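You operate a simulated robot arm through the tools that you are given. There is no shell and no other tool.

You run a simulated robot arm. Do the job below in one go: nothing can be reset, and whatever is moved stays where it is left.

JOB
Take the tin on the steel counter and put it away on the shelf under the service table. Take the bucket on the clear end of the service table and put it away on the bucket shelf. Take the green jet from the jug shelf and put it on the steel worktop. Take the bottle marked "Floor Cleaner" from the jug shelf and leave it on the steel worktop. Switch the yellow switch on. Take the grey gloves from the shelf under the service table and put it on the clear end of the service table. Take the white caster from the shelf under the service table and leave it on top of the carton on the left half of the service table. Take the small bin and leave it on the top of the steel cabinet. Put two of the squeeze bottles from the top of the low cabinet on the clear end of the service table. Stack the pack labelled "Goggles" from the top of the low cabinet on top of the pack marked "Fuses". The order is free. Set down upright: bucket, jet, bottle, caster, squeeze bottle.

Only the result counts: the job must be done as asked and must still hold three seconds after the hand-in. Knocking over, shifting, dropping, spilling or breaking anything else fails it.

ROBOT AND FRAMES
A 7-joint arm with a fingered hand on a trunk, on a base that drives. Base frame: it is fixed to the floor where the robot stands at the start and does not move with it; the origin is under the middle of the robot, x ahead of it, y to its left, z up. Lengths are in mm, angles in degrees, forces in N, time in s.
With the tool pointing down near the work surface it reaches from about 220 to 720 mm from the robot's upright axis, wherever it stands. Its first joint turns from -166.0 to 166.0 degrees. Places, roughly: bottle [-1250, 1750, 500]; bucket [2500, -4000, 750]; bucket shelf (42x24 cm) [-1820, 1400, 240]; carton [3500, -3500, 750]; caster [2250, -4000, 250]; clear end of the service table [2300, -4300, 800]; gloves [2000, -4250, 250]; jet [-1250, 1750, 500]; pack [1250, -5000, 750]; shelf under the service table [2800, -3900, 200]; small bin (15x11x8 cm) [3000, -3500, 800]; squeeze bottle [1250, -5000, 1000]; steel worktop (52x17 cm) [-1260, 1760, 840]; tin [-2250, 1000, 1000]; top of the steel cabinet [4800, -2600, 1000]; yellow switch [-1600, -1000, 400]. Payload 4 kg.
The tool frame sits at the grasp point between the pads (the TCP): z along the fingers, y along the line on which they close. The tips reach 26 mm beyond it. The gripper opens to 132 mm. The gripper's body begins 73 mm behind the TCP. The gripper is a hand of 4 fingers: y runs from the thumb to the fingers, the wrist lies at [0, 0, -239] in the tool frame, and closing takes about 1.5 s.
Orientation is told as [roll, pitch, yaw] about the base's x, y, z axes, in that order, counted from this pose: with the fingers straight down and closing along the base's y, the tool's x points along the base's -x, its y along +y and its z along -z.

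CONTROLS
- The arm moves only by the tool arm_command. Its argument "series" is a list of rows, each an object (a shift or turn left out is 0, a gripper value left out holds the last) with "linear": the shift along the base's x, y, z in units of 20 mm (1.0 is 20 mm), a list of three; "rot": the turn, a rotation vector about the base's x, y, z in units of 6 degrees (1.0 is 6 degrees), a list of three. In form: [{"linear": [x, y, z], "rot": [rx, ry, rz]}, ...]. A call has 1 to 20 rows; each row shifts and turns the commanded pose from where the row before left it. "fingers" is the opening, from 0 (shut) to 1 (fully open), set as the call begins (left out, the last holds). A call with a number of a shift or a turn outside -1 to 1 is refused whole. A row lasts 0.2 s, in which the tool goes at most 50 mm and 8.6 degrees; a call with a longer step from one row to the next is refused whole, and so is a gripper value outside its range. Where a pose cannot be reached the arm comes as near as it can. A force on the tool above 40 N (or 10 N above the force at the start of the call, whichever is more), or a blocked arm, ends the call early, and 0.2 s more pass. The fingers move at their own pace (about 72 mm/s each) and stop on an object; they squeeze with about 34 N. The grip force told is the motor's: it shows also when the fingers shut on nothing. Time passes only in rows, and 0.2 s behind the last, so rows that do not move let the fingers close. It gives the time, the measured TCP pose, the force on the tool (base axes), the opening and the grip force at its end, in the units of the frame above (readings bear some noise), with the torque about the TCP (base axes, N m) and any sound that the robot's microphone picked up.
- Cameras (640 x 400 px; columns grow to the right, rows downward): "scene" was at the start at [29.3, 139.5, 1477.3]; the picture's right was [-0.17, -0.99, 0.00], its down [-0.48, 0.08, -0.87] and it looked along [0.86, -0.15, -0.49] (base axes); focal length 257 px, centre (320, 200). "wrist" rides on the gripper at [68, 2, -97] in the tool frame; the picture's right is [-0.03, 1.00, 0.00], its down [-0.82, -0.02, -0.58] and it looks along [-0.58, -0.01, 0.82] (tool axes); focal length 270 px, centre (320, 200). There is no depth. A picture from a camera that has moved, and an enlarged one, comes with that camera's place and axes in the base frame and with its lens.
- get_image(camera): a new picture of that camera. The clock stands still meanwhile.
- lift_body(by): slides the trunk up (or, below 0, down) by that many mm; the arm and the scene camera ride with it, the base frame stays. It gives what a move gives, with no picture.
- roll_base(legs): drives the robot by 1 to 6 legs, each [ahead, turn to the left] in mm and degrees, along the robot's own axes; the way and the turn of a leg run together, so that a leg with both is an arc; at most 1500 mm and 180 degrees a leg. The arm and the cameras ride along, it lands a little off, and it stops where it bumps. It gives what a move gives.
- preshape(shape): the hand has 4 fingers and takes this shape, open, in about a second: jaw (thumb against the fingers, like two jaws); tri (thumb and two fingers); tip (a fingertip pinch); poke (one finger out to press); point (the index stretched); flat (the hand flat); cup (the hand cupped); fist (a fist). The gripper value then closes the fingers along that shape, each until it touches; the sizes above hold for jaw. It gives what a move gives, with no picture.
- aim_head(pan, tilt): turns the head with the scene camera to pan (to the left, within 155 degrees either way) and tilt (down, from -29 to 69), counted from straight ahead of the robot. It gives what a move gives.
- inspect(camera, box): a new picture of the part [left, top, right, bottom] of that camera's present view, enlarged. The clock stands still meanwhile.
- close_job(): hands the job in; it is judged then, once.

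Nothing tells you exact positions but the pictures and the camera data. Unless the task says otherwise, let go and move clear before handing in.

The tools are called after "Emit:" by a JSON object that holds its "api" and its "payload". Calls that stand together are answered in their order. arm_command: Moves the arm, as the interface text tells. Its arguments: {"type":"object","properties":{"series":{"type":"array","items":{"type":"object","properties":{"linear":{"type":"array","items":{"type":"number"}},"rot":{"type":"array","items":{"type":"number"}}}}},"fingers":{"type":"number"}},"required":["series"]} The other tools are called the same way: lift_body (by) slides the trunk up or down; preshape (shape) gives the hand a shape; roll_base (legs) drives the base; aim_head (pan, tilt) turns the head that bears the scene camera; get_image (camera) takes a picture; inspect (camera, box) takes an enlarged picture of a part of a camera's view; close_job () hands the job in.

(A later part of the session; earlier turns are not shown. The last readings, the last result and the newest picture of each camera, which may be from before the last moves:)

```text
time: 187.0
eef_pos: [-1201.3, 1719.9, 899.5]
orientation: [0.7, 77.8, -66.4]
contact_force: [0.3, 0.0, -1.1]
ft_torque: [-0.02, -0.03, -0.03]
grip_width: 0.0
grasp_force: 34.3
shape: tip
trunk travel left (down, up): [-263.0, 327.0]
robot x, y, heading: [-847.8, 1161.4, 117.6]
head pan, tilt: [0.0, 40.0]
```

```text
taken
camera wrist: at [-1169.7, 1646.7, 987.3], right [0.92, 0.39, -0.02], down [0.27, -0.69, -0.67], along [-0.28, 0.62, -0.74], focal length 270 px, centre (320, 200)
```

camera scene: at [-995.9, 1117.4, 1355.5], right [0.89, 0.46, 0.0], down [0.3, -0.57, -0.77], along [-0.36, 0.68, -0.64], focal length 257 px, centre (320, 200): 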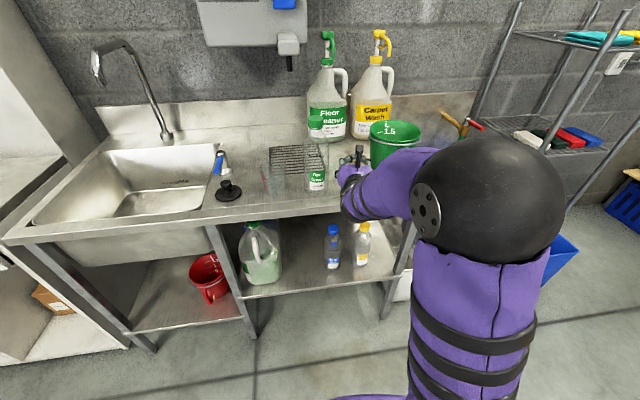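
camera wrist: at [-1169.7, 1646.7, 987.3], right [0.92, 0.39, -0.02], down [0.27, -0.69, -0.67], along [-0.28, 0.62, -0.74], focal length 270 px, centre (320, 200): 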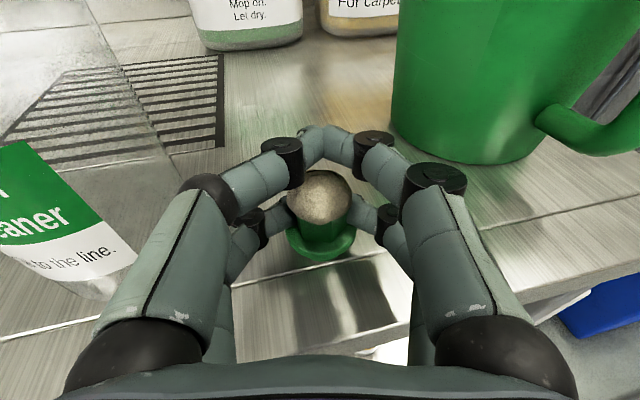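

I set it a bit farther back, behind the line along the front edge.

Emit:
{"api": "lift_body", "payload": {"by": 12}}

Emit:
{"api": "arm_command", "payload": {"series": [{"linear": [-0.175, 0.675, 0]}, {"linear": [-0.175, 0.675, 0]}, {}]}}

Emit:
{"api": "lift_body", "payload": {"by": -12}}

Emit:
{"api": "lift_body", "payload": {"by": -3}}

Emit:
{"api": "lift_body", "payload": {"by": -3}}

Emit:
{"api": "get_image", "payload": {"camera": "wrist"}}

```text
time: 187.6
eef_pos: [-1201.8, 1720.5, 912.0]
orientation: [0.6, 77.7, -66.4]
contact_force: [-0.1, 0.0, -0.7]
ft_torque: [0.01, -0.05, 0.03]
grip_width: 0.2
grasp_force: 34.2
shape: tip
trunk travel left (down, up): [-275.0, 315.0]
robot x, y, heading: [-850.9, 1166.0, 117.9]
head pan, tilt: [0.0, 40.0]
```

```text
time: 188.4
eef_pos: [-1208.8, 1747.0, 911.9]
orientation: [0.7, 77.7, -66.3]
contact_force: [0.7, 0.1, 0.2]
ft_torque: [0.02, 0.01, 0.01]
grip_width: 0.0
grasp_force: 33.5
shape: tip
trunk travel left (down, up): [-275.0, 315.0]
robot x, y, heading: [-850.3, 1162.7, 117.5]
head pan, tilt: [0.0, 40.0]
```

```text
time: 189.0
eef_pos: [-1209.2, 1746.6, 900.3]
orientation: [0.6, 77.7, -66.4]
contact_force: [0.0, -0.1, -0.3]
ft_torque: [-0.03, 0.04, -0.01]
grip_width: 0.0
grasp_force: 33.6
shape: tip
trunk travel left (down, up): [-263.0, 327.0]
robot x, y, heading: [-850.2, 1160.6, 117.7]
head pan, tilt: [0.0, 40.0]
```

```text
time: 189.5
eef_pos: [-1209.2, 1747.6, 898.8]
orientation: [0.6, 77.8, -66.4]
contact_force: [-0.8, 1.4, 1.9]
ft_torque: [0.03, 0.03, 0.02]
grip_width: 0.0
grasp_force: 33.9
shape: tip
trunk travel left (down, up): [-260.0, 330.0]
robot x, y, heading: [-850.5, 1167.8, 117.7]
head pan, tilt: [0.0, 40.0]
```

```text
time: 190.0
eef_pos: [-1209.5, 1746.7, 897.6]
orientation: [0.5, 78.1, -66.6]
contact_force: [-0.6, 1.3, 13.4]
ft_torque: [0.16, 0.14, 0.0]
grip_width: 0.3
grasp_force: 34.4
shape: tip
trunk travel left (down, up): [-257.0, 333.0]
robot x, y, heading: [-845.9, 1164.3, 117.9]
head pan, tilt: [0.0, 40.0]
```

```text
taken
camera wrist: at [-1176.7, 1673.1, 984.0], right [0.92, 0.39, -0.02], down [0.27, -0.68, -0.68], along [-0.28, 0.62, -0.73], focal length 270 px, centre (320, 200)
```

wrist: 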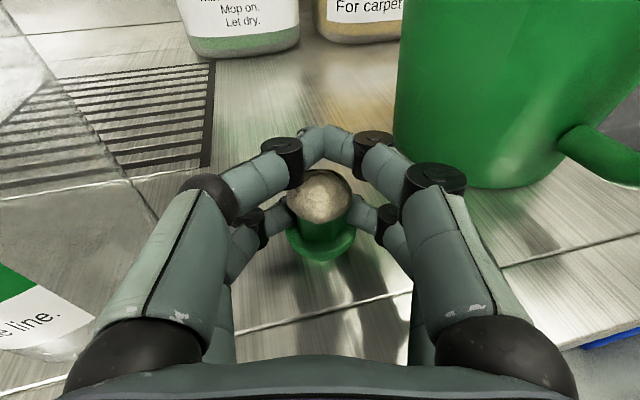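

Emit:
{"api": "lift_body", "payload": {"by": 2}}

Emit:
{"api": "arm_command", "payload": {"series": [{}, {}, {}, {}, {}, {}], "fingers": 0.45}}

Emit:
{"api": "get_image", "payload": {"camera": "wrist"}}

```text
time: 190.6
eef_pos: [-1209.7, 1746.0, 897.4]
orientation: [0.5, 77.9, -66.5]
contact_force: [-2.4, 3.7, 15.3]
ft_torque: [0.28, 0.19, -0.02]
grip_width: 0.1
grasp_force: 34.0
shape: tip
trunk travel left (down, up): [-259.0, 331.0]
robot x, y, heading: [-849.3, 1163.1, 117.7]
head pan, tilt: [0.0, 40.0]
```

```text
time: 191.9
eef_pos: [-1209.9, 1746.7, 895.6]
orientation: [0.5, 77.7, -66.4]
contact_force: [0.4, 0.6, 0.7]
ft_torque: [-0.01, -0.01, 0.01]
grip_width: 58.8
grasp_force: 0.0
shape: tip
trunk travel left (down, up): [-259.0, 331.0]
robot x, y, heading: [-842.9, 1162.4, 117.7]
head pan, tilt: [0.0, 40.0]
```

```text
taken
camera wrist: at [-1177.1, 1673.7, 983.1], right [0.92, 0.39, -0.02], down [0.27, -0.69, -0.67], along [-0.28, 0.62, -0.74], focal length 270 px, centre (320, 200)
```

wrist: 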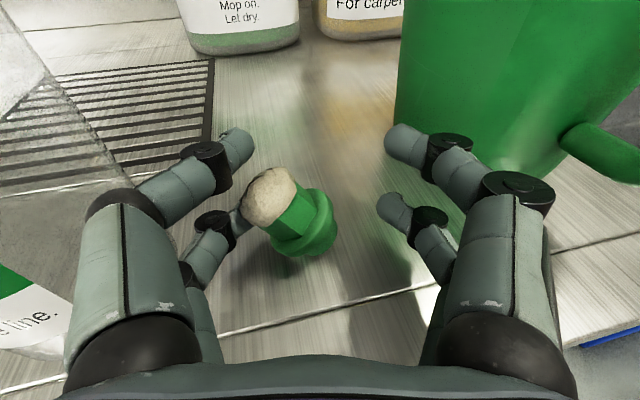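

The jet leans on the left finger. I close slowly so that this finger pushes it upright again.

Emit:
{"api": "arm_command", "payload": {"series": [{}, {}, {}], "fingers": 0.33}}

Emit:
{"api": "get_image", "payload": {"camera": "wrist"}}

```text
time: 192.8
eef_pos: [-1209.8, 1746.6, 896.2]
orientation: [0.7, 77.7, -66.4]
contact_force: [0.0, 0.1, 0.2]
ft_torque: [-0.03, -0.01, 0.02]
grip_width: 43.8
grasp_force: 0.2
shape: tip
trunk travel left (down, up): [-259.0, 331.0]
robot x, y, heading: [-844.0, 1162.0, 117.6]
head pan, tilt: [0.0, 40.0]
```

```text
taken
camera wrist: at [-1177.1, 1673.7, 983.2], right [0.92, 0.39, -0.02], down [0.27, -0.69, -0.67], along [-0.28, 0.62, -0.74], focal length 270 px, centre (320, 200)
```

wrist: 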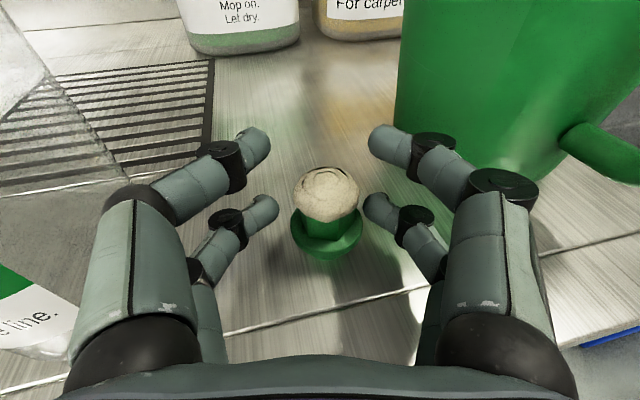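

Emit:
{"api": "arm_command", "payload": {"series": [{}, {}, {}, {}], "fingers": 0.45}}

Emit:
{"api": "inspect", "payload": {"camera": "wrist", "box": [220, 120, 440, 300]}}

```text
time: 193.8
eef_pos: [-1209.3, 1747.1, 895.7]
orientation: [0.7, 77.7, -66.3]
contact_force: [0.2, -0.3, -0.3]
ft_torque: [-0.01, 0.0, 0.01]
grip_width: 58.5
grasp_force: 0.1
shape: tip
trunk travel left (down, up): [-259.0, 331.0]
robot x, y, heading: [-850.7, 1166.3, 117.7]
head pan, tilt: [0.0, 40.0]
```

```text
2.22 times, centred on (330, 210) of wrist
camera zoom: at [-1177.1, 1673.7, 983.2], right [0.92, 0.39, -0.02], down [0.27, -0.69, -0.67], along [-0.28, 0.62, -0.74], focal length 601 px, centre (298, 178)
```

zoom: 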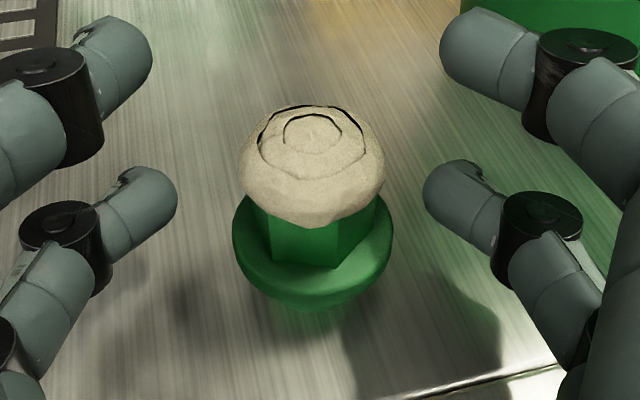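

The jet stands upright and free. I back the hand out.

Emit:
{"api": "arm_command", "payload": {"series": [{"linear": [0.2, -0.458, 0]}, {"linear": [0.4, -0.916, 0]}, {"linear": [0.4, -0.916, 0]}, {"linear": [0.4, -0.916, 0]}, {"linear": [0.4, -0.916, 0]}, {"linear": [0.4, -0.916, 0]}, {"linear": [0.4, -0.916, 0]}, {}]}}

Emit:
{"api": "get_image", "payload": {"camera": "wrist"}}

Emit:
{"api": "get_image", "payload": {"camera": "scene"}}

```text
time: 195.6
eef_pos: [-1157.1, 1628.6, 896.5]
orientation: [0.6, 77.7, -66.2]
contact_force: [-0.1, 0.3, 0.0]
ft_torque: [0.0, 0.0, 0.01]
grip_width: 58.9
grasp_force: 0.1
shape: tip
trunk travel left (down, up): [-259.0, 331.0]
robot x, y, heading: [-850.1, 1165.0, 117.8]
head pan, tilt: [0.0, 40.0]
```

```text
taken
camera wrist: at [-1124.9, 1555.5, 983.2], right [0.92, 0.39, -0.02], down [0.27, -0.69, -0.67], along [-0.28, 0.62, -0.74], focal length 270 px, centre (320, 200)
```

wrist: 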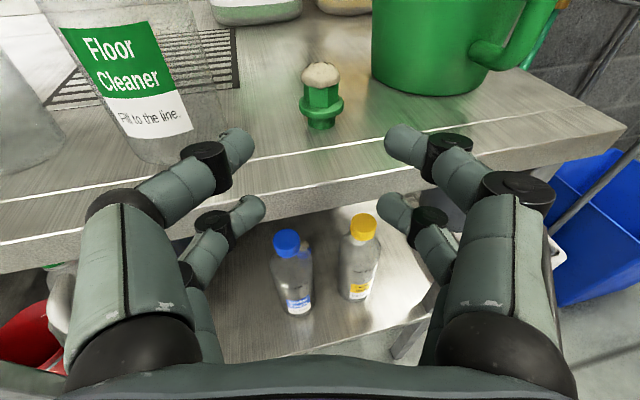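

```text
taken
camera scene: at [-995.8, 1117.3, 1294.5], right [0.89, 0.46, 0.0], down [0.3, -0.57, -0.77], along [-0.36, 0.68, -0.64], focal length 257 px, centre (320, 200)
```

scene: 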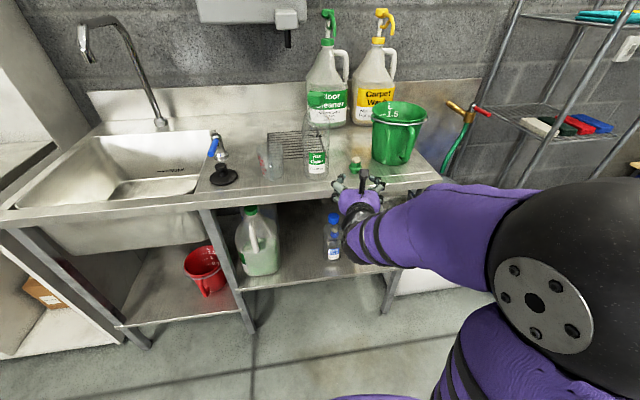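

Both are placed. Now the tin: I fold the arm to a compact carry pose, raise the trunk a bit, and drive left along the counters.

Emit:
{"api": "arm_command", "payload": {"series": [{"linear": [0.245, -1.0, 0.5]}, {"linear": [0.245, -1.0, 0.5]}, {"linear": [0.245, -1.0, 0.5]}, {"linear": [0.245, -1.0, 0.5]}, {"linear": [0.245, -1.0, 0.5]}, {"linear": [0.245, -1.0, 0.5]}, {"linear": [0.245, -1.0, 0.5]}, {"linear": [0.245, -1.0, 0.5]}, {"linear": [0.245, -1.0, 0.5]}, {"linear": [0.245, -1.0, 0.5]}, {}]}}

Emit:
{"api": "lift_body", "payload": {"by": 150}}

Emit:
{"api": "get_image", "payload": {"camera": "scene"}}

```text
time: 197.4
eef_pos: [-1139.9, 1487.3, 916.8]
orientation: [7.5, 67.2, -59.9]
contact_force: [0.2, 0.4, -0.2]
ft_torque: [-0.02, -0.01, 0.02]
grip_width: 58.8
grasp_force: 0.1
shape: tip
out of reach, approached as far as the arm can: row 4, 5, 6
trunk travel left (down, up): [-259.0, 331.0]
robot x, y, heading: [-847.0, 1165.4, 117.6]
head pan, tilt: [0.0, 40.0]
stopped in row 9: the arm was blocked; the commanded pose is now the measured one
```

```text
time: 199.2
eef_pos: [-1140.1, 1486.2, 1071.0]
orientation: [7.4, 67.5, -60.0]
contact_force: [0.1, -0.4, -0.8]
ft_torque: [-0.04, 0.01, -0.01]
grip_width: 59.1
grasp_force: 0.1
shape: tip
trunk travel left (down, up): [-409.0, 181.0]
robot x, y, heading: [-851.0, 1163.5, 117.6]
head pan, tilt: [0.0, 40.0]
```

```text
taken
camera scene: at [-995.9, 1117.3, 1444.4], right [0.89, 0.46, 0.0], down [0.3, -0.57, -0.77], along [-0.36, 0.68, -0.64], focal length 257 px, centre (320, 200)
```

scene: 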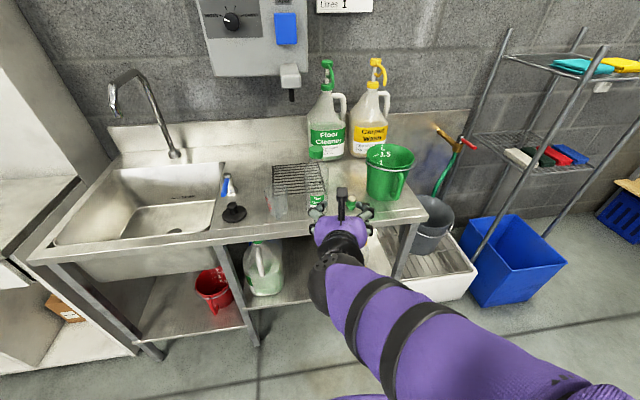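

Emit:
{"api": "roll_base", "payload": {"legs": [[0, 90], [590, 0]]}}

Emit:
{"api": "aim_head", "payload": {"pan": 30, "tilt": 30}}

Emit:
{"api": "get_image", "payload": {"camera": "scene"}}

Emit:
{"api": "aim_head", "payload": {"pan": -50, "tilt": 30}}

Emit:
{"api": "get_image", "payload": {"camera": "scene"}}

```text
time: 206.7
eef_pos: [-1704.2, 616.8, 1070.9]
orientation: [7.4, 67.5, 29.0]
contact_force: [-0.2, -0.3, -0.1]
ft_torque: [-0.01, -0.01, -0.04]
grip_width: 58.8
grasp_force: 0.1
shape: tip
trunk travel left (down, up): [-409.0, 181.0]
robot x, y, heading: [-1376.7, 903.1, -153.2]
head pan, tilt: [0.0, 40.0]
```

```text
time: 207.7
eef_pos: [-1704.0, 617.1, 1070.0]
orientation: [7.3, 67.5, 28.9]
contact_force: [0.3, 1.3, 0.1]
ft_torque: [0.01, 0.03, 0.01]
grip_width: 59.0
grasp_force: 0.1
shape: tip
trunk travel left (down, up): [-409.0, 181.0]
robot x, y, heading: [-1378.1, 903.5, -153.8]
head pan, tilt: [30.0, 30.0]
```

```text
taken
camera scene: at [-1304.9, 718.0, 1459.8], right [-0.83, 0.55, 0.0], down [0.28, 0.42, -0.87], along [-0.48, -0.72, -0.5], focal length 257 px, centre (320, 200)
```

scene: 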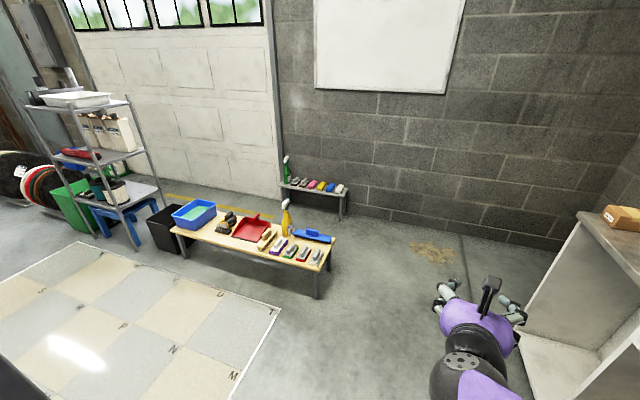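

```text
time: 209.2
eef_pos: [-1703.3, 616.9, 1071.5]
orientation: [7.5, 67.6, 28.9]
contact_force: [-0.4, 0.2, -0.2]
ft_torque: [-0.04, -0.03, 0.04]
grip_width: 58.7
grasp_force: 0.1
shape: tip
trunk travel left (down, up): [-409.0, 181.0]
robot x, y, heading: [-1374.8, 898.1, -153.8]
head pan, tilt: [-50.0, 30.0]
```

```text
taken
camera scene: at [-1337.8, 829.4, 1459.8], right [0.4, 0.92, 0.0], down [0.46, -0.2, -0.87], along [-0.79, 0.35, -0.5], focal length 257 px, centre (320, 200)
```

scene: 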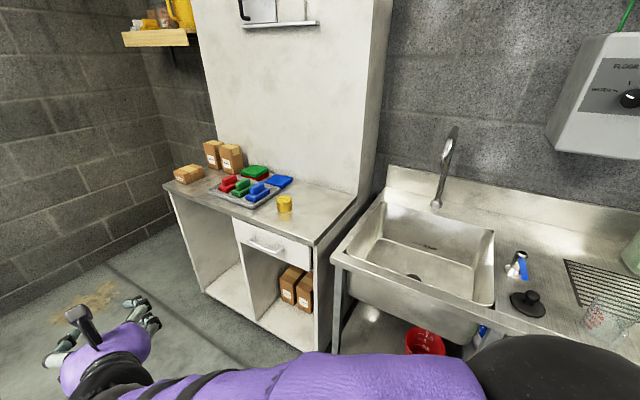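

Emit:
{"api": "roll_base", "payload": {"legs": [[0, 20], [570, 0], [0, -98]]}}

Emit:
{"api": "aim_head", "payload": {"pan": 0, "tilt": 35}}

Emit:
{"api": "get_image", "payload": {"camera": "scene"}}

Emit:
{"api": "get_image", "payload": {"camera": "wrist"}}

```text
time: 218.2
eef_pos: [-2107.3, 760.6, 1071.1]
orientation: [7.4, 67.5, -50.5]
contact_force: [-0.2, -0.5, 0.1]
ft_torque: [0.02, 0.0, 0.02]
grip_width: 59.1
grasp_force: 0.0
shape: tip
trunk travel left (down, up): [-409.0, 181.0]
robot x, y, heading: [-1763.8, 491.2, 127.3]
head pan, tilt: [-50.0, 30.0]
```

```text
time: 219.4
eef_pos: [-2109.1, 760.4, 1071.3]
orientation: [7.4, 67.6, -50.3]
contact_force: [-0.9, -0.4, 1.3]
ft_torque: [0.03, 0.0, 0.02]
grip_width: 59.0
grasp_force: 0.0
shape: tip
trunk travel left (down, up): [-409.0, 181.0]
robot x, y, heading: [-1773.5, 494.5, 127.1]
head pan, tilt: [0.0, 35.0]
```

```text
taken
camera scene: at [-1907.3, 424.2, 1452.0], right [0.8, 0.6, 0.0], down [0.35, -0.46, -0.82], along [-0.49, 0.65, -0.57], focal length 257 px, centre (320, 200)
```

scene: 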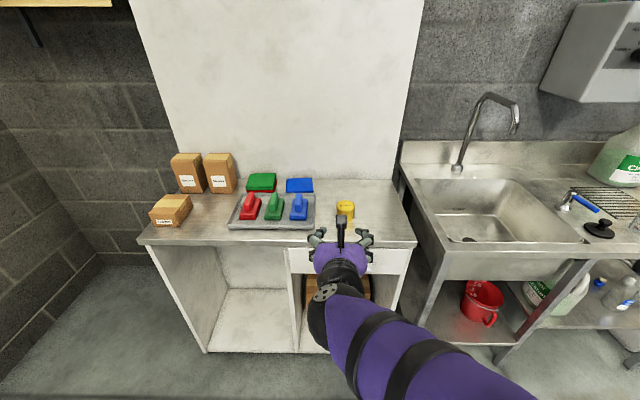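

```text
taken
camera wrist: at [-2077.7, 706.2, 1170.5], right [0.85, 0.53, 0.03], down [0.46, -0.71, -0.54], along [-0.27, 0.47, -0.84], focal length 270 px, centre (320, 200)
```

wrist: 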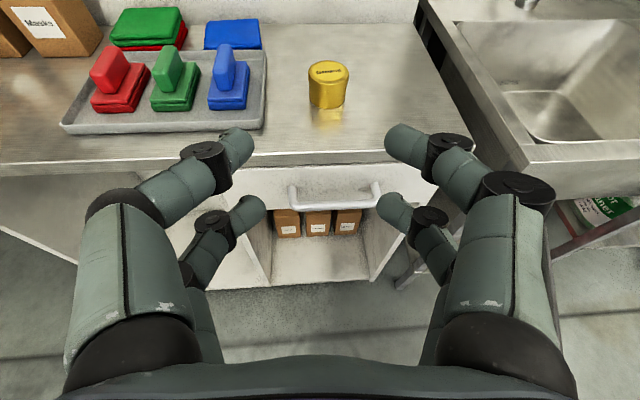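

The yellow tin is about 825 ahead and 57 left of the robot on a counter at about z 830. I level the hand and bring it in front of the tin.

Emit:
{"api": "arm_command", "payload": {"series": [{"linear": [-0.448, 0.925, 0], "rot": [0.34, 0.49, 0.24]}, {"linear": [-0.448, 0.925, 0], "rot": [0.34, 0.49, 0.24]}, {"linear": [-0.448, 0.925, 0], "rot": [0.34, 0.49, 0.24]}, {"linear": [-0.448, 0.925, 0]}, {"linear": [-0.448, 0.925, 0]}, {"linear": [-0.448, 0.925, 0]}, {"linear": [-0.448, 0.925, 0]}, {"linear": [-0.448, 0.925, 0]}, {"linear": [-0.448, 0.925, 0]}, {"linear": [-0.448, 0.925, 0]}, {"linear": [-0.448, 0.925, 0]}, {"linear": [-0.448, 0.925, 0]}, {"linear": [-0.448, 0.925, 0]}, {}], "fingers": 0.85}}

Emit:
{"api": "lift_body", "payload": {"by": -150}}

Emit:
{"api": "get_image", "payload": {"camera": "wrist"}}

```text
time: 222.4
eef_pos: [-2230.3, 1004.1, 1075.5]
orientation: [-4.4, 77.7, -57.4]
contact_force: [0.0, 0.3, 0.2]
ft_torque: [-0.01, -0.05, 0.01]
grip_width: 111.9
grasp_force: 0.2
shape: tip
out of reach, approached as far as the arm can: row 1, 2
trunk travel left (down, up): [-409.0, 181.0]
robot x, y, heading: [-1769.0, 491.8, 127.2]
head pan, tilt: [0.0, 35.0]
```

```text
time: 224.2
eef_pos: [-2229.9, 1003.9, 925.2]
orientation: [-4.5, 77.7, -57.3]
contact_force: [-0.1, 0.1, 0.4]
ft_torque: [0.04, -0.01, -0.01]
grip_width: 112.2
grasp_force: 0.0
shape: tip
trunk travel left (down, up): [-259.0, 331.0]
robot x, y, heading: [-1772.3, 496.3, 127.2]
head pan, tilt: [0.0, 35.0]
```

```text
taken
camera wrist: at [-2180.8, 941.8, 1013.0], right [0.8, 0.6, -0.04], down [0.42, -0.61, -0.67], along [-0.43, 0.52, -0.74], focal length 270 px, centre (320, 200)
```

wrist: 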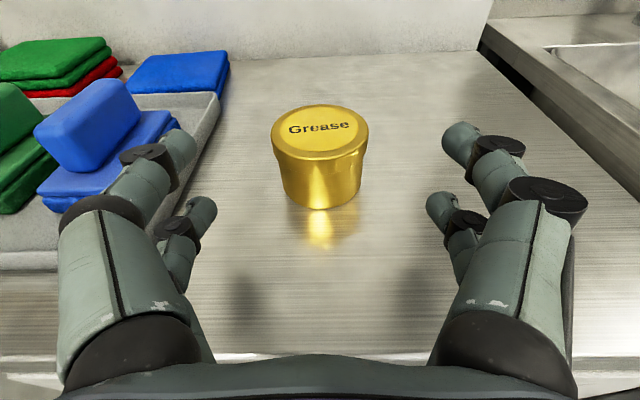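

The grease tin is straight ahead of the hand. I go down and in, and grip it.

Emit:
{"api": "arm_command", "payload": {"series": [{"linear": [0, 0, -0.8]}, {"linear": [0, 0, -0.8]}, {"linear": [0, 0, -0.7]}, {"linear": [-0.539, 0.842, 0]}, {"linear": [-0.539, 0.842, 0]}, {"linear": [-0.539, 0.842, 0]}, {"linear": [-0.539, 0.842, 0]}, {"linear": [-0.539, 0.842, 0]}, {}]}}

Emit:
{"api": "get_image", "payload": {"camera": "wrist"}}

```text
time: 226.2
eef_pos: [-2284.2, 1088.6, 888.3]
orientation: [-4.4, 78.5, -57.5]
contact_force: [4.0, -8.2, 29.9]
ft_torque: [1.5, -1.62, -0.64]
grip_width: 112.4
grasp_force: 0.0
shape: tip
trunk travel left (down, up): [-259.0, 331.0]
robot x, y, heading: [-1769.0, 493.9, 127.2]
head pan, tilt: [0.0, 35.0]
```

```text
taken
camera wrist: at [-2233.4, 1024.6, 973.9], right [0.8, 0.59, -0.04], down [0.41, -0.6, -0.68], along [-0.43, 0.53, -0.73], focal length 270 px, centre (320, 200)
```

wrist: 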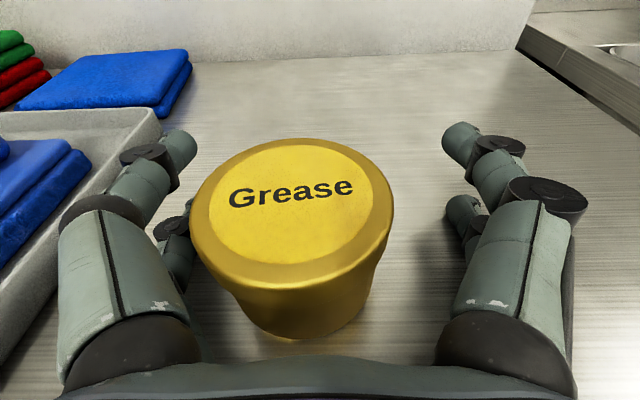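

The fingers press on something below (counter or tray edge). I raise the hand, narrow the opening and check.

Emit:
{"api": "arm_command", "payload": {"series": [{"linear": [0, 0, 0.5]}, {"linear": [0.15, 0.1, 0]}, {}], "fingers": 0.7}}

Emit:
{"api": "get_image", "payload": {"camera": "wrist"}}

Emit:
{"api": "inspect", "payload": {"camera": "scene", "box": [220, 150, 420, 280]}}

```text
time: 227.0
eef_pos: [-2279.7, 1089.0, 888.3]
orientation: [-4.6, 77.6, -57.7]
contact_force: [4.4, 1.6, 8.1]
ft_torque: [0.56, -0.51, -0.17]
grip_width: 94.6
grasp_force: 0.1
shape: tip
trunk travel left (down, up): [-259.0, 331.0]
robot x, y, heading: [-1770.5, 492.2, 127.1]
head pan, tilt: [0.0, 35.0]
```

```text
taken
camera wrist: at [-2231.1, 1027.7, 975.9], right [0.8, 0.6, -0.04], down [0.42, -0.61, -0.67], along [-0.43, 0.52, -0.74], focal length 270 px, centre (320, 200)
```

wrist: 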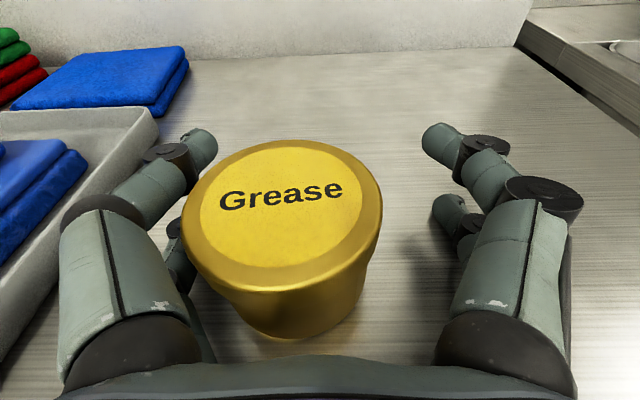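

```text
3.08 times, centred on (320, 215) of scene
camera zoom: at [-1906.5, 423.7, 1302.0], right [0.8, 0.6, 0.0], down [0.35, -0.46, -0.82], along [-0.49, 0.65, -0.57], focal length 791 px, centre (320, 154)
```

zoom: 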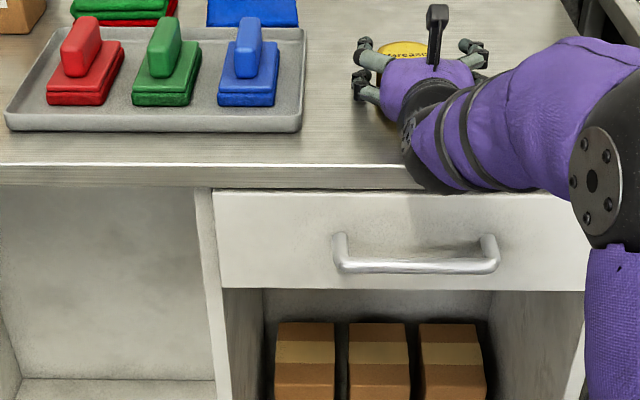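

Emit:
{"api": "arm_command", "payload": {"series": [{"linear": [0, 0, 0.4]}, {"linear": [-0.42, -0.27, 0], "rot": [0.395, -0.617, 0]}, {"linear": [0.5, -0.8, 0]}, {"linear": [0.5, -0.8, 0]}, {}]}}

Emit:
{"api": "get_image", "payload": {"camera": "wrist"}}

```text
time: 228.2
eef_pos: [-2268.0, 1052.7, 898.3]
orientation: [15.5, 77.0, -38.0]
contact_force: [-0.2, -0.1, 0.3]
ft_torque: [-0.01, -0.04, 0.01]
grip_width: 93.0
grasp_force: 0.1
shape: tip
trunk travel left (down, up): [-259.0, 331.0]
robot x, y, heading: [-1767.9, 492.7, 127.3]
head pan, tilt: [0.0, 35.0]
```

```text
taken
camera wrist: at [-2225.2, 987.0, 985.2], right [0.8, 0.6, 0.04], down [0.46, -0.58, -0.67], along [-0.38, 0.55, -0.74], focal length 270 px, centre (320, 200)
```

wrist: 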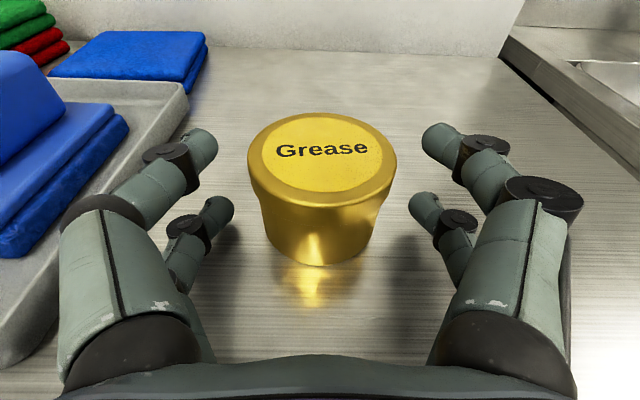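

Emit:
{"api": "arm_command", "payload": {"series": [{"linear": [-0.4, 0.63, -0.25]}, {}]}}

Emit:
{"api": "arm_command", "payload": {"series": [{}, {}, {}, {}, {}, {}, {}], "fingers": 0.3}}

Emit:
{"api": "get_image", "payload": {"camera": "wrist"}}

```text
time: 228.8
eef_pos: [-2276.6, 1064.8, 891.9]
orientation: [15.4, 76.8, -38.0]
contact_force: [1.0, -0.5, 0.3]
ft_torque: [-0.05, 0.06, 0.04]
grip_width: 92.6
grasp_force: 0.0
shape: tip
trunk travel left (down, up): [-259.0, 331.0]
robot x, y, heading: [-1770.1, 494.2, 127.2]
head pan, tilt: [0.0, 35.0]
```

```text
time: 230.4
eef_pos: [-2277.0, 1064.0, 892.1]
orientation: [15.4, 76.9, -38.0]
contact_force: [0.5, 0.3, 0.0]
ft_torque: [-0.01, 0.0, 0.01]
grip_width: 49.8
grasp_force: 33.3
shape: tip
trunk travel left (down, up): [-259.0, 331.0]
robot x, y, heading: [-1768.2, 491.4, 127.0]
head pan, tilt: [0.0, 35.0]
```

```text
taken
camera wrist: at [-2233.6, 998.9, 979.4], right [0.8, 0.6, 0.04], down [0.46, -0.58, -0.67], along [-0.38, 0.55, -0.74], focal length 270 px, centre (320, 200)
```

wrist: 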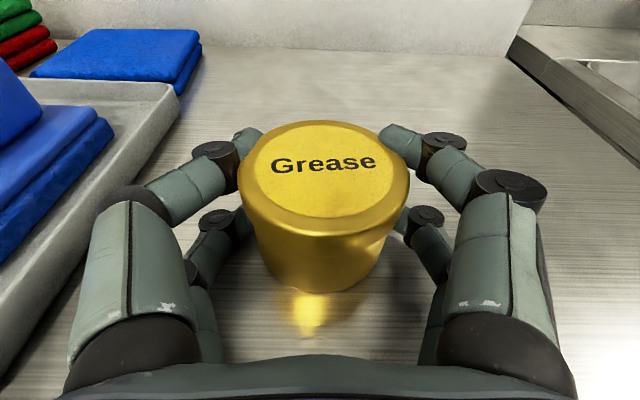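

Emit:
{"api": "lift_body", "payload": {"by": 60}}

Emit:
{"api": "get_image", "payload": {"camera": "wrist"}}

```text
time: 231.4
eef_pos: [-2277.3, 1064.1, 951.4]
orientation: [15.4, 76.9, -38.0]
contact_force: [-1.5, 0.2, -1.7]
ft_torque: [-0.05, 0.0, 0.01]
grip_width: 50.2
grasp_force: 33.9
shape: tip
trunk travel left (down, up): [-319.0, 271.0]
robot x, y, heading: [-1770.0, 490.9, 127.0]
head pan, tilt: [0.0, 35.0]
```

```text
taken
camera wrist: at [-2233.7, 999.0, 1039.4], right [0.8, 0.6, 0.04], down [0.46, -0.58, -0.67], along [-0.38, 0.55, -0.74], focal length 270 px, centre (320, 200)
```

wrist: 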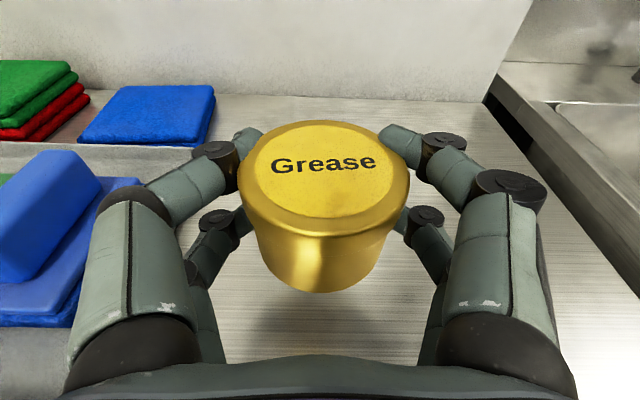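

The tin is held firmly. I pull it back close to the robot for carrying.

Emit:
{"api": "lift_body", "payload": {"by": 100}}

Emit:
{"api": "arm_command", "payload": {"series": [{"linear": [0.495, -0.879, 0]}, {"linear": [0.495, -0.879, 0]}, {"linear": [0.495, -0.879, 0]}, {"linear": [0.495, -0.879, 0]}, {"linear": [0.495, -0.879, 0]}, {"linear": [0.495, -0.879, 0]}, {"linear": [0.495, -0.879, 0]}, {"linear": [0.495, -0.879, 0]}, {"linear": [0.495, -0.879, 0]}, {"linear": [0.495, -0.879, 0]}, {"linear": [0.495, -0.879, 0]}, {"linear": [0.495, -0.879, 0]}, {"linear": [0.495, -0.879, 0]}, {"linear": [0.495, -0.879, 0]}, {"linear": [0.495, -0.879, 0]}]}}

Emit:
{"api": "get_image", "payload": {"camera": "scene"}}

Emit:
{"api": "get_image", "payload": {"camera": "wrist"}}

```text
time: 232.7
eef_pos: [-2278.8, 1064.9, 1052.1]
orientation: [15.4, 76.9, -38.0]
contact_force: [-0.7, 0.6, -1.3]
ft_torque: [0.03, 0.03, 0.01]
grip_width: 50.1
grasp_force: 33.7
shape: tip
trunk travel left (down, up): [-419.0, 171.0]
robot x, y, heading: [-1767.2, 490.8, 126.9]
head pan, tilt: [0.0, 35.0]
```

```text
time: 235.9
eef_pos: [-2156.9, 812.3, 1069.4]
orientation: [15.4, 76.9, -38.1]
contact_force: [-0.6, 0.1, -1.3]
ft_torque: [-0.03, 0.02, 0.03]
grip_width: 50.0
grasp_force: 33.5
shape: tip
out of reach, approached as far as the arm can: row 13, 14, 15
trunk travel left (down, up): [-419.0, 171.0]
robot x, y, heading: [-1765.7, 493.1, 126.8]
head pan, tilt: [0.0, 35.0]
```

```text
taken
camera scene: at [-1907.4, 424.2, 1462.0], right [0.8, 0.6, 0.0], down [0.35, -0.46, -0.82], along [-0.49, 0.65, -0.57], focal length 257 px, centre (320, 200)
```

scene: 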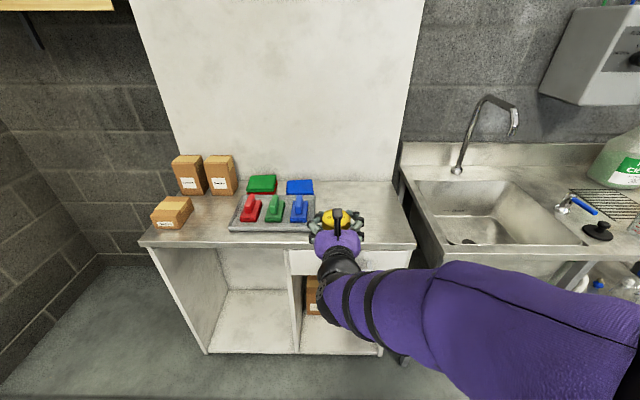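

```text
taken
camera wrist: at [-2113.0, 747.1, 1157.7], right [0.8, 0.6, 0.04], down [0.46, -0.58, -0.67], along [-0.38, 0.55, -0.74], focal length 270 px, centre (320, 200)
```

wrist: 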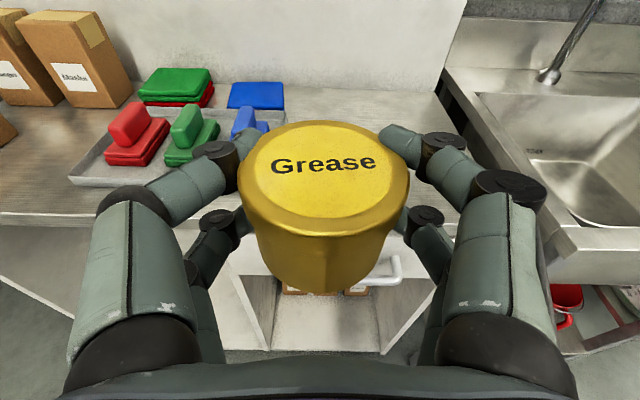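

Tin secured. Now the long drive to the service table, first past the post on its left side, in steps with checks.

Emit:
{"api": "roll_base", "payload": {"legs": [[0, -175.4], [1450, 0]]}}

Emit:
{"api": "aim_head", "payload": {"pan": 0, "tilt": 20}}

Emit:
{"api": "get_image", "payload": {"camera": "scene"}}

```text
time: 251.0
eef_pos: [-370.2, -858.0, 1069.5]
orientation: [15.4, 76.9, 147.0]
contact_force: [0.5, -0.3, -2.0]
ft_torque: [-0.02, 0.0, -0.03]
grip_width: 49.8
grasp_force: 34.1
shape: tip
trunk travel left (down, up): [-419.0, 171.0]
robot x, y, heading: [-784.7, -573.3, -47.7]
head pan, tilt: [0.0, 35.0]
```

```text
time: 251.8
eef_pos: [-369.9, -857.2, 1071.0]
orientation: [15.4, 76.8, 146.9]
contact_force: [0.1, -1.1, -0.8]
ft_torque: [0.02, 0.02, 0.0]
grip_width: 49.8
grasp_force: 34.1
shape: tip
trunk travel left (down, up): [-419.0, 171.0]
robot x, y, heading: [-788.9, -568.1, -47.9]
head pan, tilt: [0.0, 20.0]
```

```text
taken
camera scene: at [-651.4, -492.9, 1485.8], right [-0.74, -0.67, 0.0], down [-0.23, 0.25, -0.94], along [0.63, -0.7, -0.34], focal length 257 px, centre (320, 200)
```

scene: 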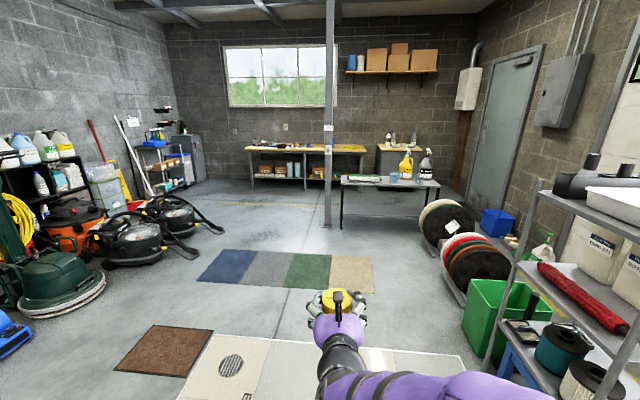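

The way ahead is clear; the post and a small table stand right of my route, black vacuums left. I drive between them.

Emit:
{"api": "roll_base", "payload": {"legs": [[0, 17.5], [1040, 0], [1040, 0], [0, -21.7]]}}

Emit:
{"api": "get_image", "payload": {"camera": "scene"}}

```text
time: 264.6
eef_pos: [1430.1, -1950.3, 1069.9]
orientation: [15.4, 76.8, 143.5]
contact_force: [0.3, 0.7, -1.8]
ft_torque: [0.01, 0.03, 0.0]
grip_width: 49.6
grasp_force: 33.5
shape: tip
trunk travel left (down, up): [-419.0, 171.0]
robot x, y, heading: [1030.0, -1645.5, -51.2]
head pan, tilt: [0.0, 20.0]
```

```text
taken
camera scene: at [1171.2, -1569.6, 1485.8], right [-0.78, -0.62, 0.0], down [-0.21, 0.27, -0.94], along [0.59, -0.73, -0.34], focal length 257 px, centre (320, 200)
```

scene: 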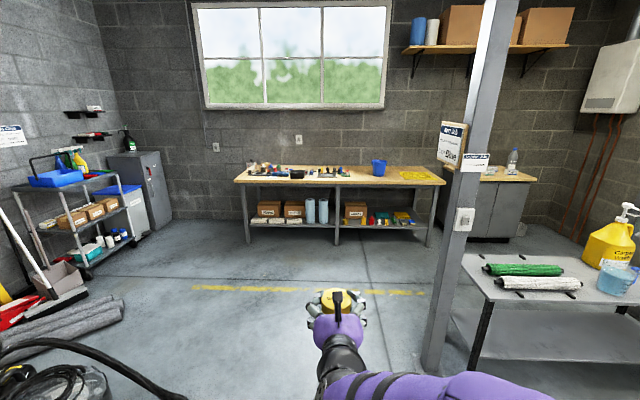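

Emit:
{"api": "roll_base", "payload": {"legs": [[0, 5.5], [1300, 0], [0, -7.2]]}}

Emit:
{"api": "get_image", "payload": {"camera": "scene"}}

Emit:
{"api": "inspect", "payload": {"camera": "scene", "box": [320, 180, 560, 330]}}

Emit:
{"api": "inspect", "payload": {"camera": "scene", "box": [120, 180, 360, 330]}}

```text
time: 272.3
eef_pos: [2327.1, -2909.4, 1070.1]
orientation: [15.4, 76.8, 141.4]
contact_force: [0.0, 0.2, -2.2]
ft_torque: [-0.01, 0.01, -0.03]
grip_width: 49.4
grasp_force: 33.8
shape: tip
trunk travel left (down, up): [-419.0, 171.0]
robot x, y, heading: [1935.1, -2586.3, -53.6]
head pan, tilt: [0.0, 20.0]
```

```text
taken
camera scene: at [2082.4, -2519.0, 1485.8], right [-0.8, -0.59, 0.0], down [-0.2, 0.28, -0.94], along [0.56, -0.76, -0.34], focal length 257 px, centre (320, 200)
```

scene: 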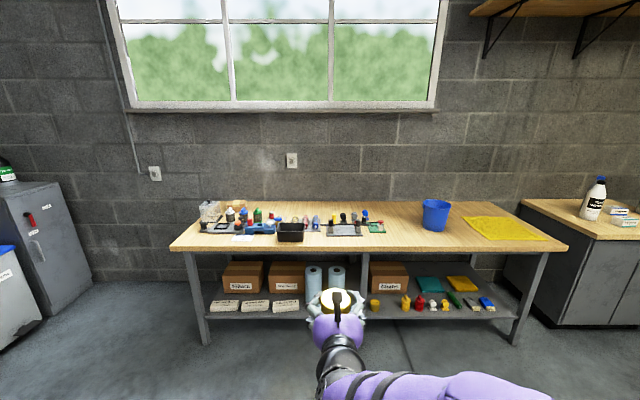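

```text
2.67 times, centred on (440, 255) of scene
camera zoom: at [2082.4, -2519.0, 1485.8], right [-0.8, -0.59, 0.0], down [-0.2, 0.28, -0.94], along [0.56, -0.76, -0.34], focal length 686 px, centre (0, 53)
```

zoom: 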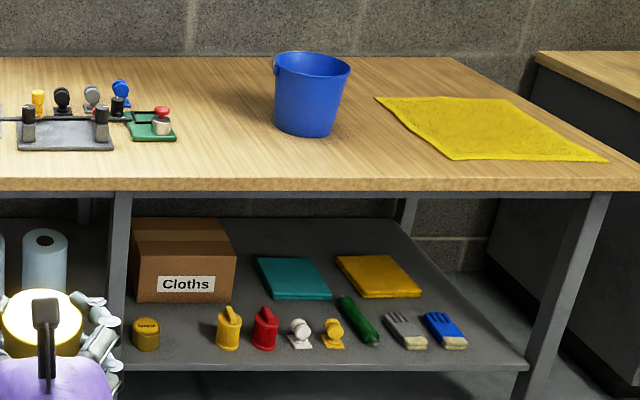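

```text
2.67 times, centred on (240, 255) of scene
camera zoom: at [2082.4, -2519.0, 1485.8], right [-0.8, -0.59, 0.0], down [-0.2, 0.28, -0.94], along [0.56, -0.76, -0.34], focal length 686 px, centre (533, 53)
```

zoom: 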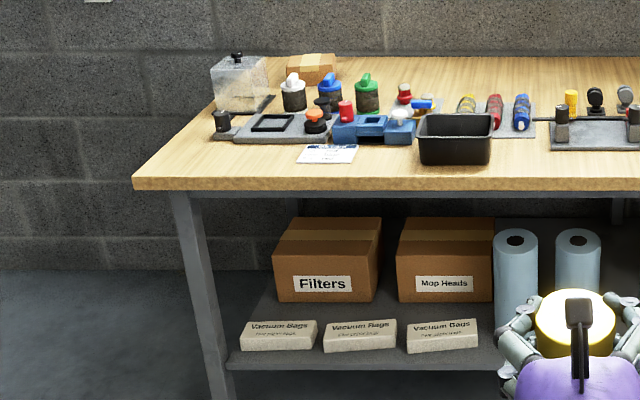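

I see the service table well: shelf at about z 235, top at about z 755. Before moving closer I look at the small table and the post on my right.

Emit:
{"api": "aim_head", "payload": {"pan": -70, "tilt": 25}}

Emit:
{"api": "get_image", "payload": {"camera": "scene"}}

Emit:
{"api": "aim_head", "payload": {"pan": -110, "tilt": 25}}

Emit:
{"api": "get_image", "payload": {"camera": "scene"}}

```text
time: 273.7
eef_pos: [2326.0, -2908.2, 1070.1]
orientation: [15.4, 76.8, 141.4]
contact_force: [-0.2, 0.7, -1.1]
ft_torque: [-0.01, 0.03, 0.03]
grip_width: 49.6
grasp_force: 34.6
shape: tip
trunk travel left (down, up): [-419.0, 171.0]
robot x, y, heading: [1940.5, -2585.6, -53.9]
head pan, tilt: [-70.0, 25.0]
```

```text
taken
camera scene: at [1976.2, -2520.9, 1477.8], right [-0.83, 0.55, 0.0], down [0.23, 0.35, -0.91], along [-0.5, -0.76, -0.42], focal length 257 px, centre (320, 200)
```

scene: 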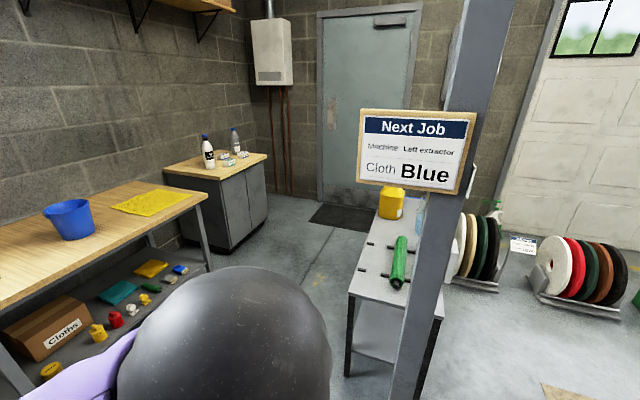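

```text
time: 274.8
eef_pos: [2325.7, -2907.9, 1069.9]
orientation: [15.4, 76.8, 141.6]
contact_force: [0.3, -0.6, -1.8]
ft_torque: [0.01, -0.02, -0.02]
grip_width: 49.3
grasp_force: 34.4
shape: tip
trunk travel left (down, up): [-419.0, 171.0]
robot x, y, heading: [1939.5, -2585.6, -53.7]
head pan, tilt: [-110.0, 25.0]
```

```text
taken
camera scene: at [1938.8, -2470.2, 1477.8], right [-0.28, 0.96, 0.0], down [0.41, 0.12, -0.91], along [-0.87, -0.26, -0.42], focal length 257 px, centre (320, 200)
```

scene: 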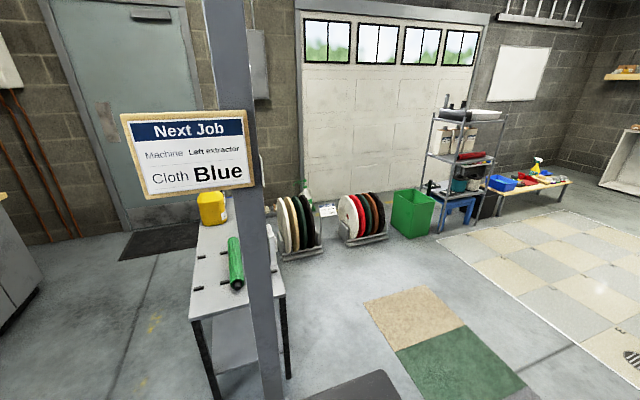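

I go forward, then reverse sideways along the table front so the elbow stays clear of post and small table.

Emit:
{"api": "roll_base", "payload": {"legs": [[0, 1.6], [640, 0], [0, 90], [-690, 0], [0, -90]]}}

Emit:
{"api": "aim_head", "payload": {"pan": -10, "tilt": 45}}

Emit:
{"api": "get_image", "payload": {"camera": "scene"}}

Emit:
{"api": "get_image", "payload": {"camera": "wrist"}}

```text
time: 290.5
eef_pos: [2191.5, -3814.5, 1069.2]
orientation: [15.4, 76.8, 145.1]
contact_force: [-0.7, -0.4, 0.0]
ft_torque: [0.0, 0.0, 0.03]
grip_width: 49.0
grasp_force: 34.2
shape: tip
trunk travel left (down, up): [-419.0, 171.0]
robot x, y, heading: [1782.0, -3514.7, -50.0]
head pan, tilt: [-110.0, 25.0]
```

```text
time: 292.3
eef_pos: [2191.7, -3814.5, 1069.4]
orientation: [15.4, 76.8, 145.1]
contact_force: [-0.5, -0.7, -1.3]
ft_torque: [-0.01, 0.0, 0.03]
grip_width: 49.3
grasp_force: 34.0
shape: tip
trunk travel left (down, up): [-419.0, 171.0]
robot x, y, heading: [1782.5, -3512.3, -49.8]
head pan, tilt: [-10.0, 45.0]
```

```text
taken
camera scene: at [1904.0, -3439.3, 1447.2], right [-0.87, -0.5, 0.0], down [-0.35, 0.61, -0.71], along [0.35, -0.61, -0.71], focal length 257 px, centre (320, 200)
```

scene: 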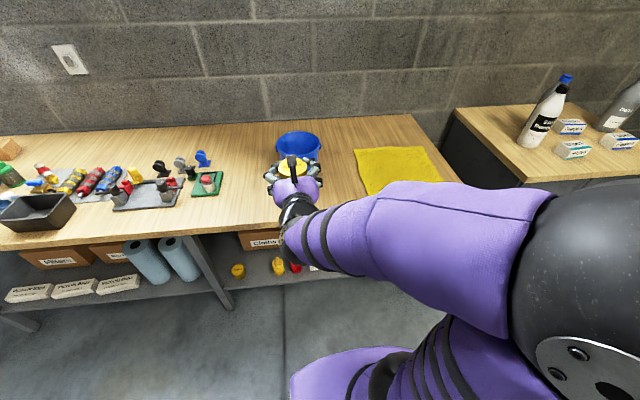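

```text
taken
camera wrist: at [2142.3, -3750.6, 1157.6], right [-0.77, -0.64, 0.04], down [-0.49, 0.56, -0.67], along [0.41, -0.53, -0.74], focal length 270 px, centre (320, 200)
```

wrist: 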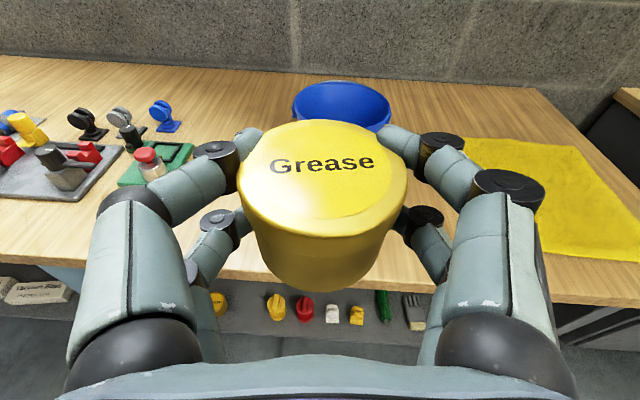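

Emit:
{"api": "roll_base", "payload": {"legs": [[0, -2.8]]}}

Emit:
{"api": "lift_body", "payload": {"by": -400}}

Emit:
{"api": "get_image", "payload": {"camera": "scene"}}

Emit:
{"api": "get_image", "payload": {"camera": "wrist"}}

```text
time: 293.1
eef_pos: [2174.7, -3833.0, 1069.1]
orientation: [15.4, 76.8, 142.2]
contact_force: [-0.1, 0.5, -2.4]
ft_torque: [-0.02, -0.01, 0.01]
grip_width: 49.4
grasp_force: 34.4
shape: tip
trunk travel left (down, up): [-419.0, 171.0]
robot x, y, heading: [1783.6, -3516.9, -52.9]
head pan, tilt: [-10.0, 45.0]
```

```text
time: 296.9
eef_pos: [2175.9, -3834.0, 669.4]
orientation: [15.4, 76.8, 142.2]
contact_force: [0.7, 0.4, -0.9]
ft_torque: [-0.01, 0.01, 0.01]
grip_width: 49.0
grasp_force: 34.3
shape: tip
trunk travel left (down, up): [-19.0, 571.0]
robot x, y, heading: [1780.9, -3516.2, -53.1]
head pan, tilt: [-10.0, 45.0]
```

```text
taken
camera scene: at [1907.5, -3445.4, 1047.2], right [-0.89, -0.45, 0.0], down [-0.32, 0.63, -0.71], along [0.32, -0.63, -0.71], focal length 257 px, centre (320, 200)
```

scene: 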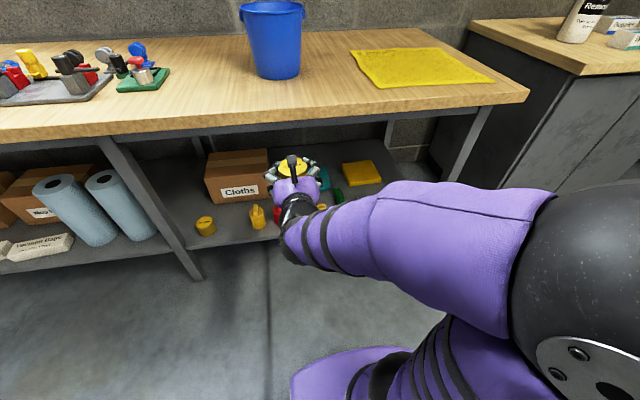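

```text
taken
camera wrist: at [2129.7, -3768.5, 757.6], right [-0.8, -0.6, 0.04], down [-0.46, 0.58, -0.67], along [0.38, -0.55, -0.74], focal length 270 px, centre (320, 200)
```

wrist: 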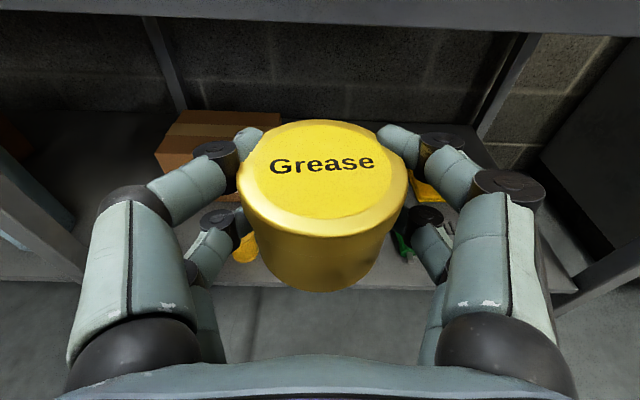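

I will put the tin in the roughly 145 mm gap between the other small tin (l≈477) and the yellow item (l≈271). I lower the arm there in front of the shelf first.

Emit:
{"api": "arm_command", "payload": {"series": [{"linear": [0.605, 0.29, -0.97]}, {"linear": [0.605, 0.29, -0.97]}, {"linear": [0.605, 0.29, -0.97]}, {"linear": [0.605, 0.29, -0.97]}, {"linear": [0.605, 0.29, -0.97]}, {"linear": [0.605, 0.29, -0.97]}, {"linear": [0.605, 0.29, -0.97]}, {"linear": [0.605, 0.29, -0.97]}, {"linear": [0.605, 0.29, -0.97]}, {"linear": [0.605, 0.29, -0.97]}, {"linear": [0.605, 0.29, -0.97]}, {"linear": [0.605, 0.29, -0.97]}, {"linear": [0.605, 0.29, -0.97]}, {"linear": [0.605, 0.29, -0.97]}, {"linear": [0.605, 0.29, -0.97]}, {"linear": [0.605, 0.29, -0.97]}, {"linear": [0.605, 0.29, -0.97]}, {}]}}

Emit:
{"api": "get_image", "payload": {"camera": "scene"}}

Emit:
{"api": "get_image", "payload": {"camera": "wrist"}}

```text
time: 300.7
eef_pos: [2382.4, -3735.9, 340.3]
orientation: [15.4, 76.9, 142.2]
contact_force: [-0.3, -0.1, -1.1]
ft_torque: [0.01, -0.01, 0.0]
grip_width: 48.9
grasp_force: 33.9
shape: tip
trunk travel left (down, up): [-19.0, 571.0]
robot x, y, heading: [1785.9, -3511.7, -53.1]
head pan, tilt: [-10.0, 45.0]
```

```text
taken
camera scene: at [1907.7, -3445.4, 1047.2], right [-0.89, -0.45, 0.0], down [-0.32, 0.63, -0.71], along [0.32, -0.63, -0.71], focal length 257 px, centre (320, 200)
```

scene: 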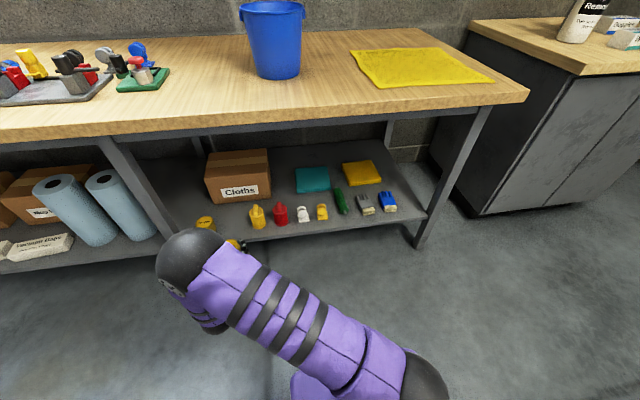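

```text
taken
camera wrist: at [2336.9, -3670.3, 427.8], right [-0.8, -0.6, 0.04], down [-0.46, 0.58, -0.67], along [0.38, -0.55, -0.74], focal length 270 px, centre (320, 200)
```

wrist: 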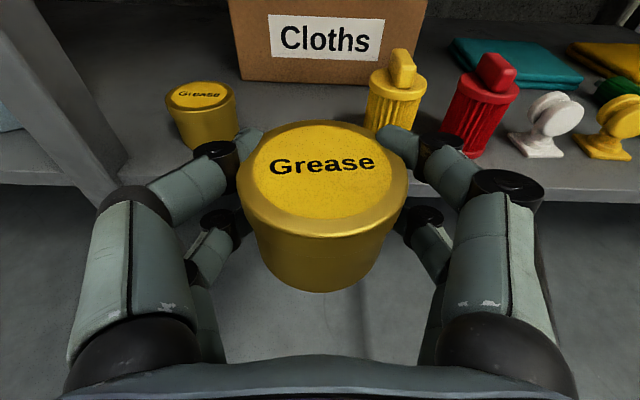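

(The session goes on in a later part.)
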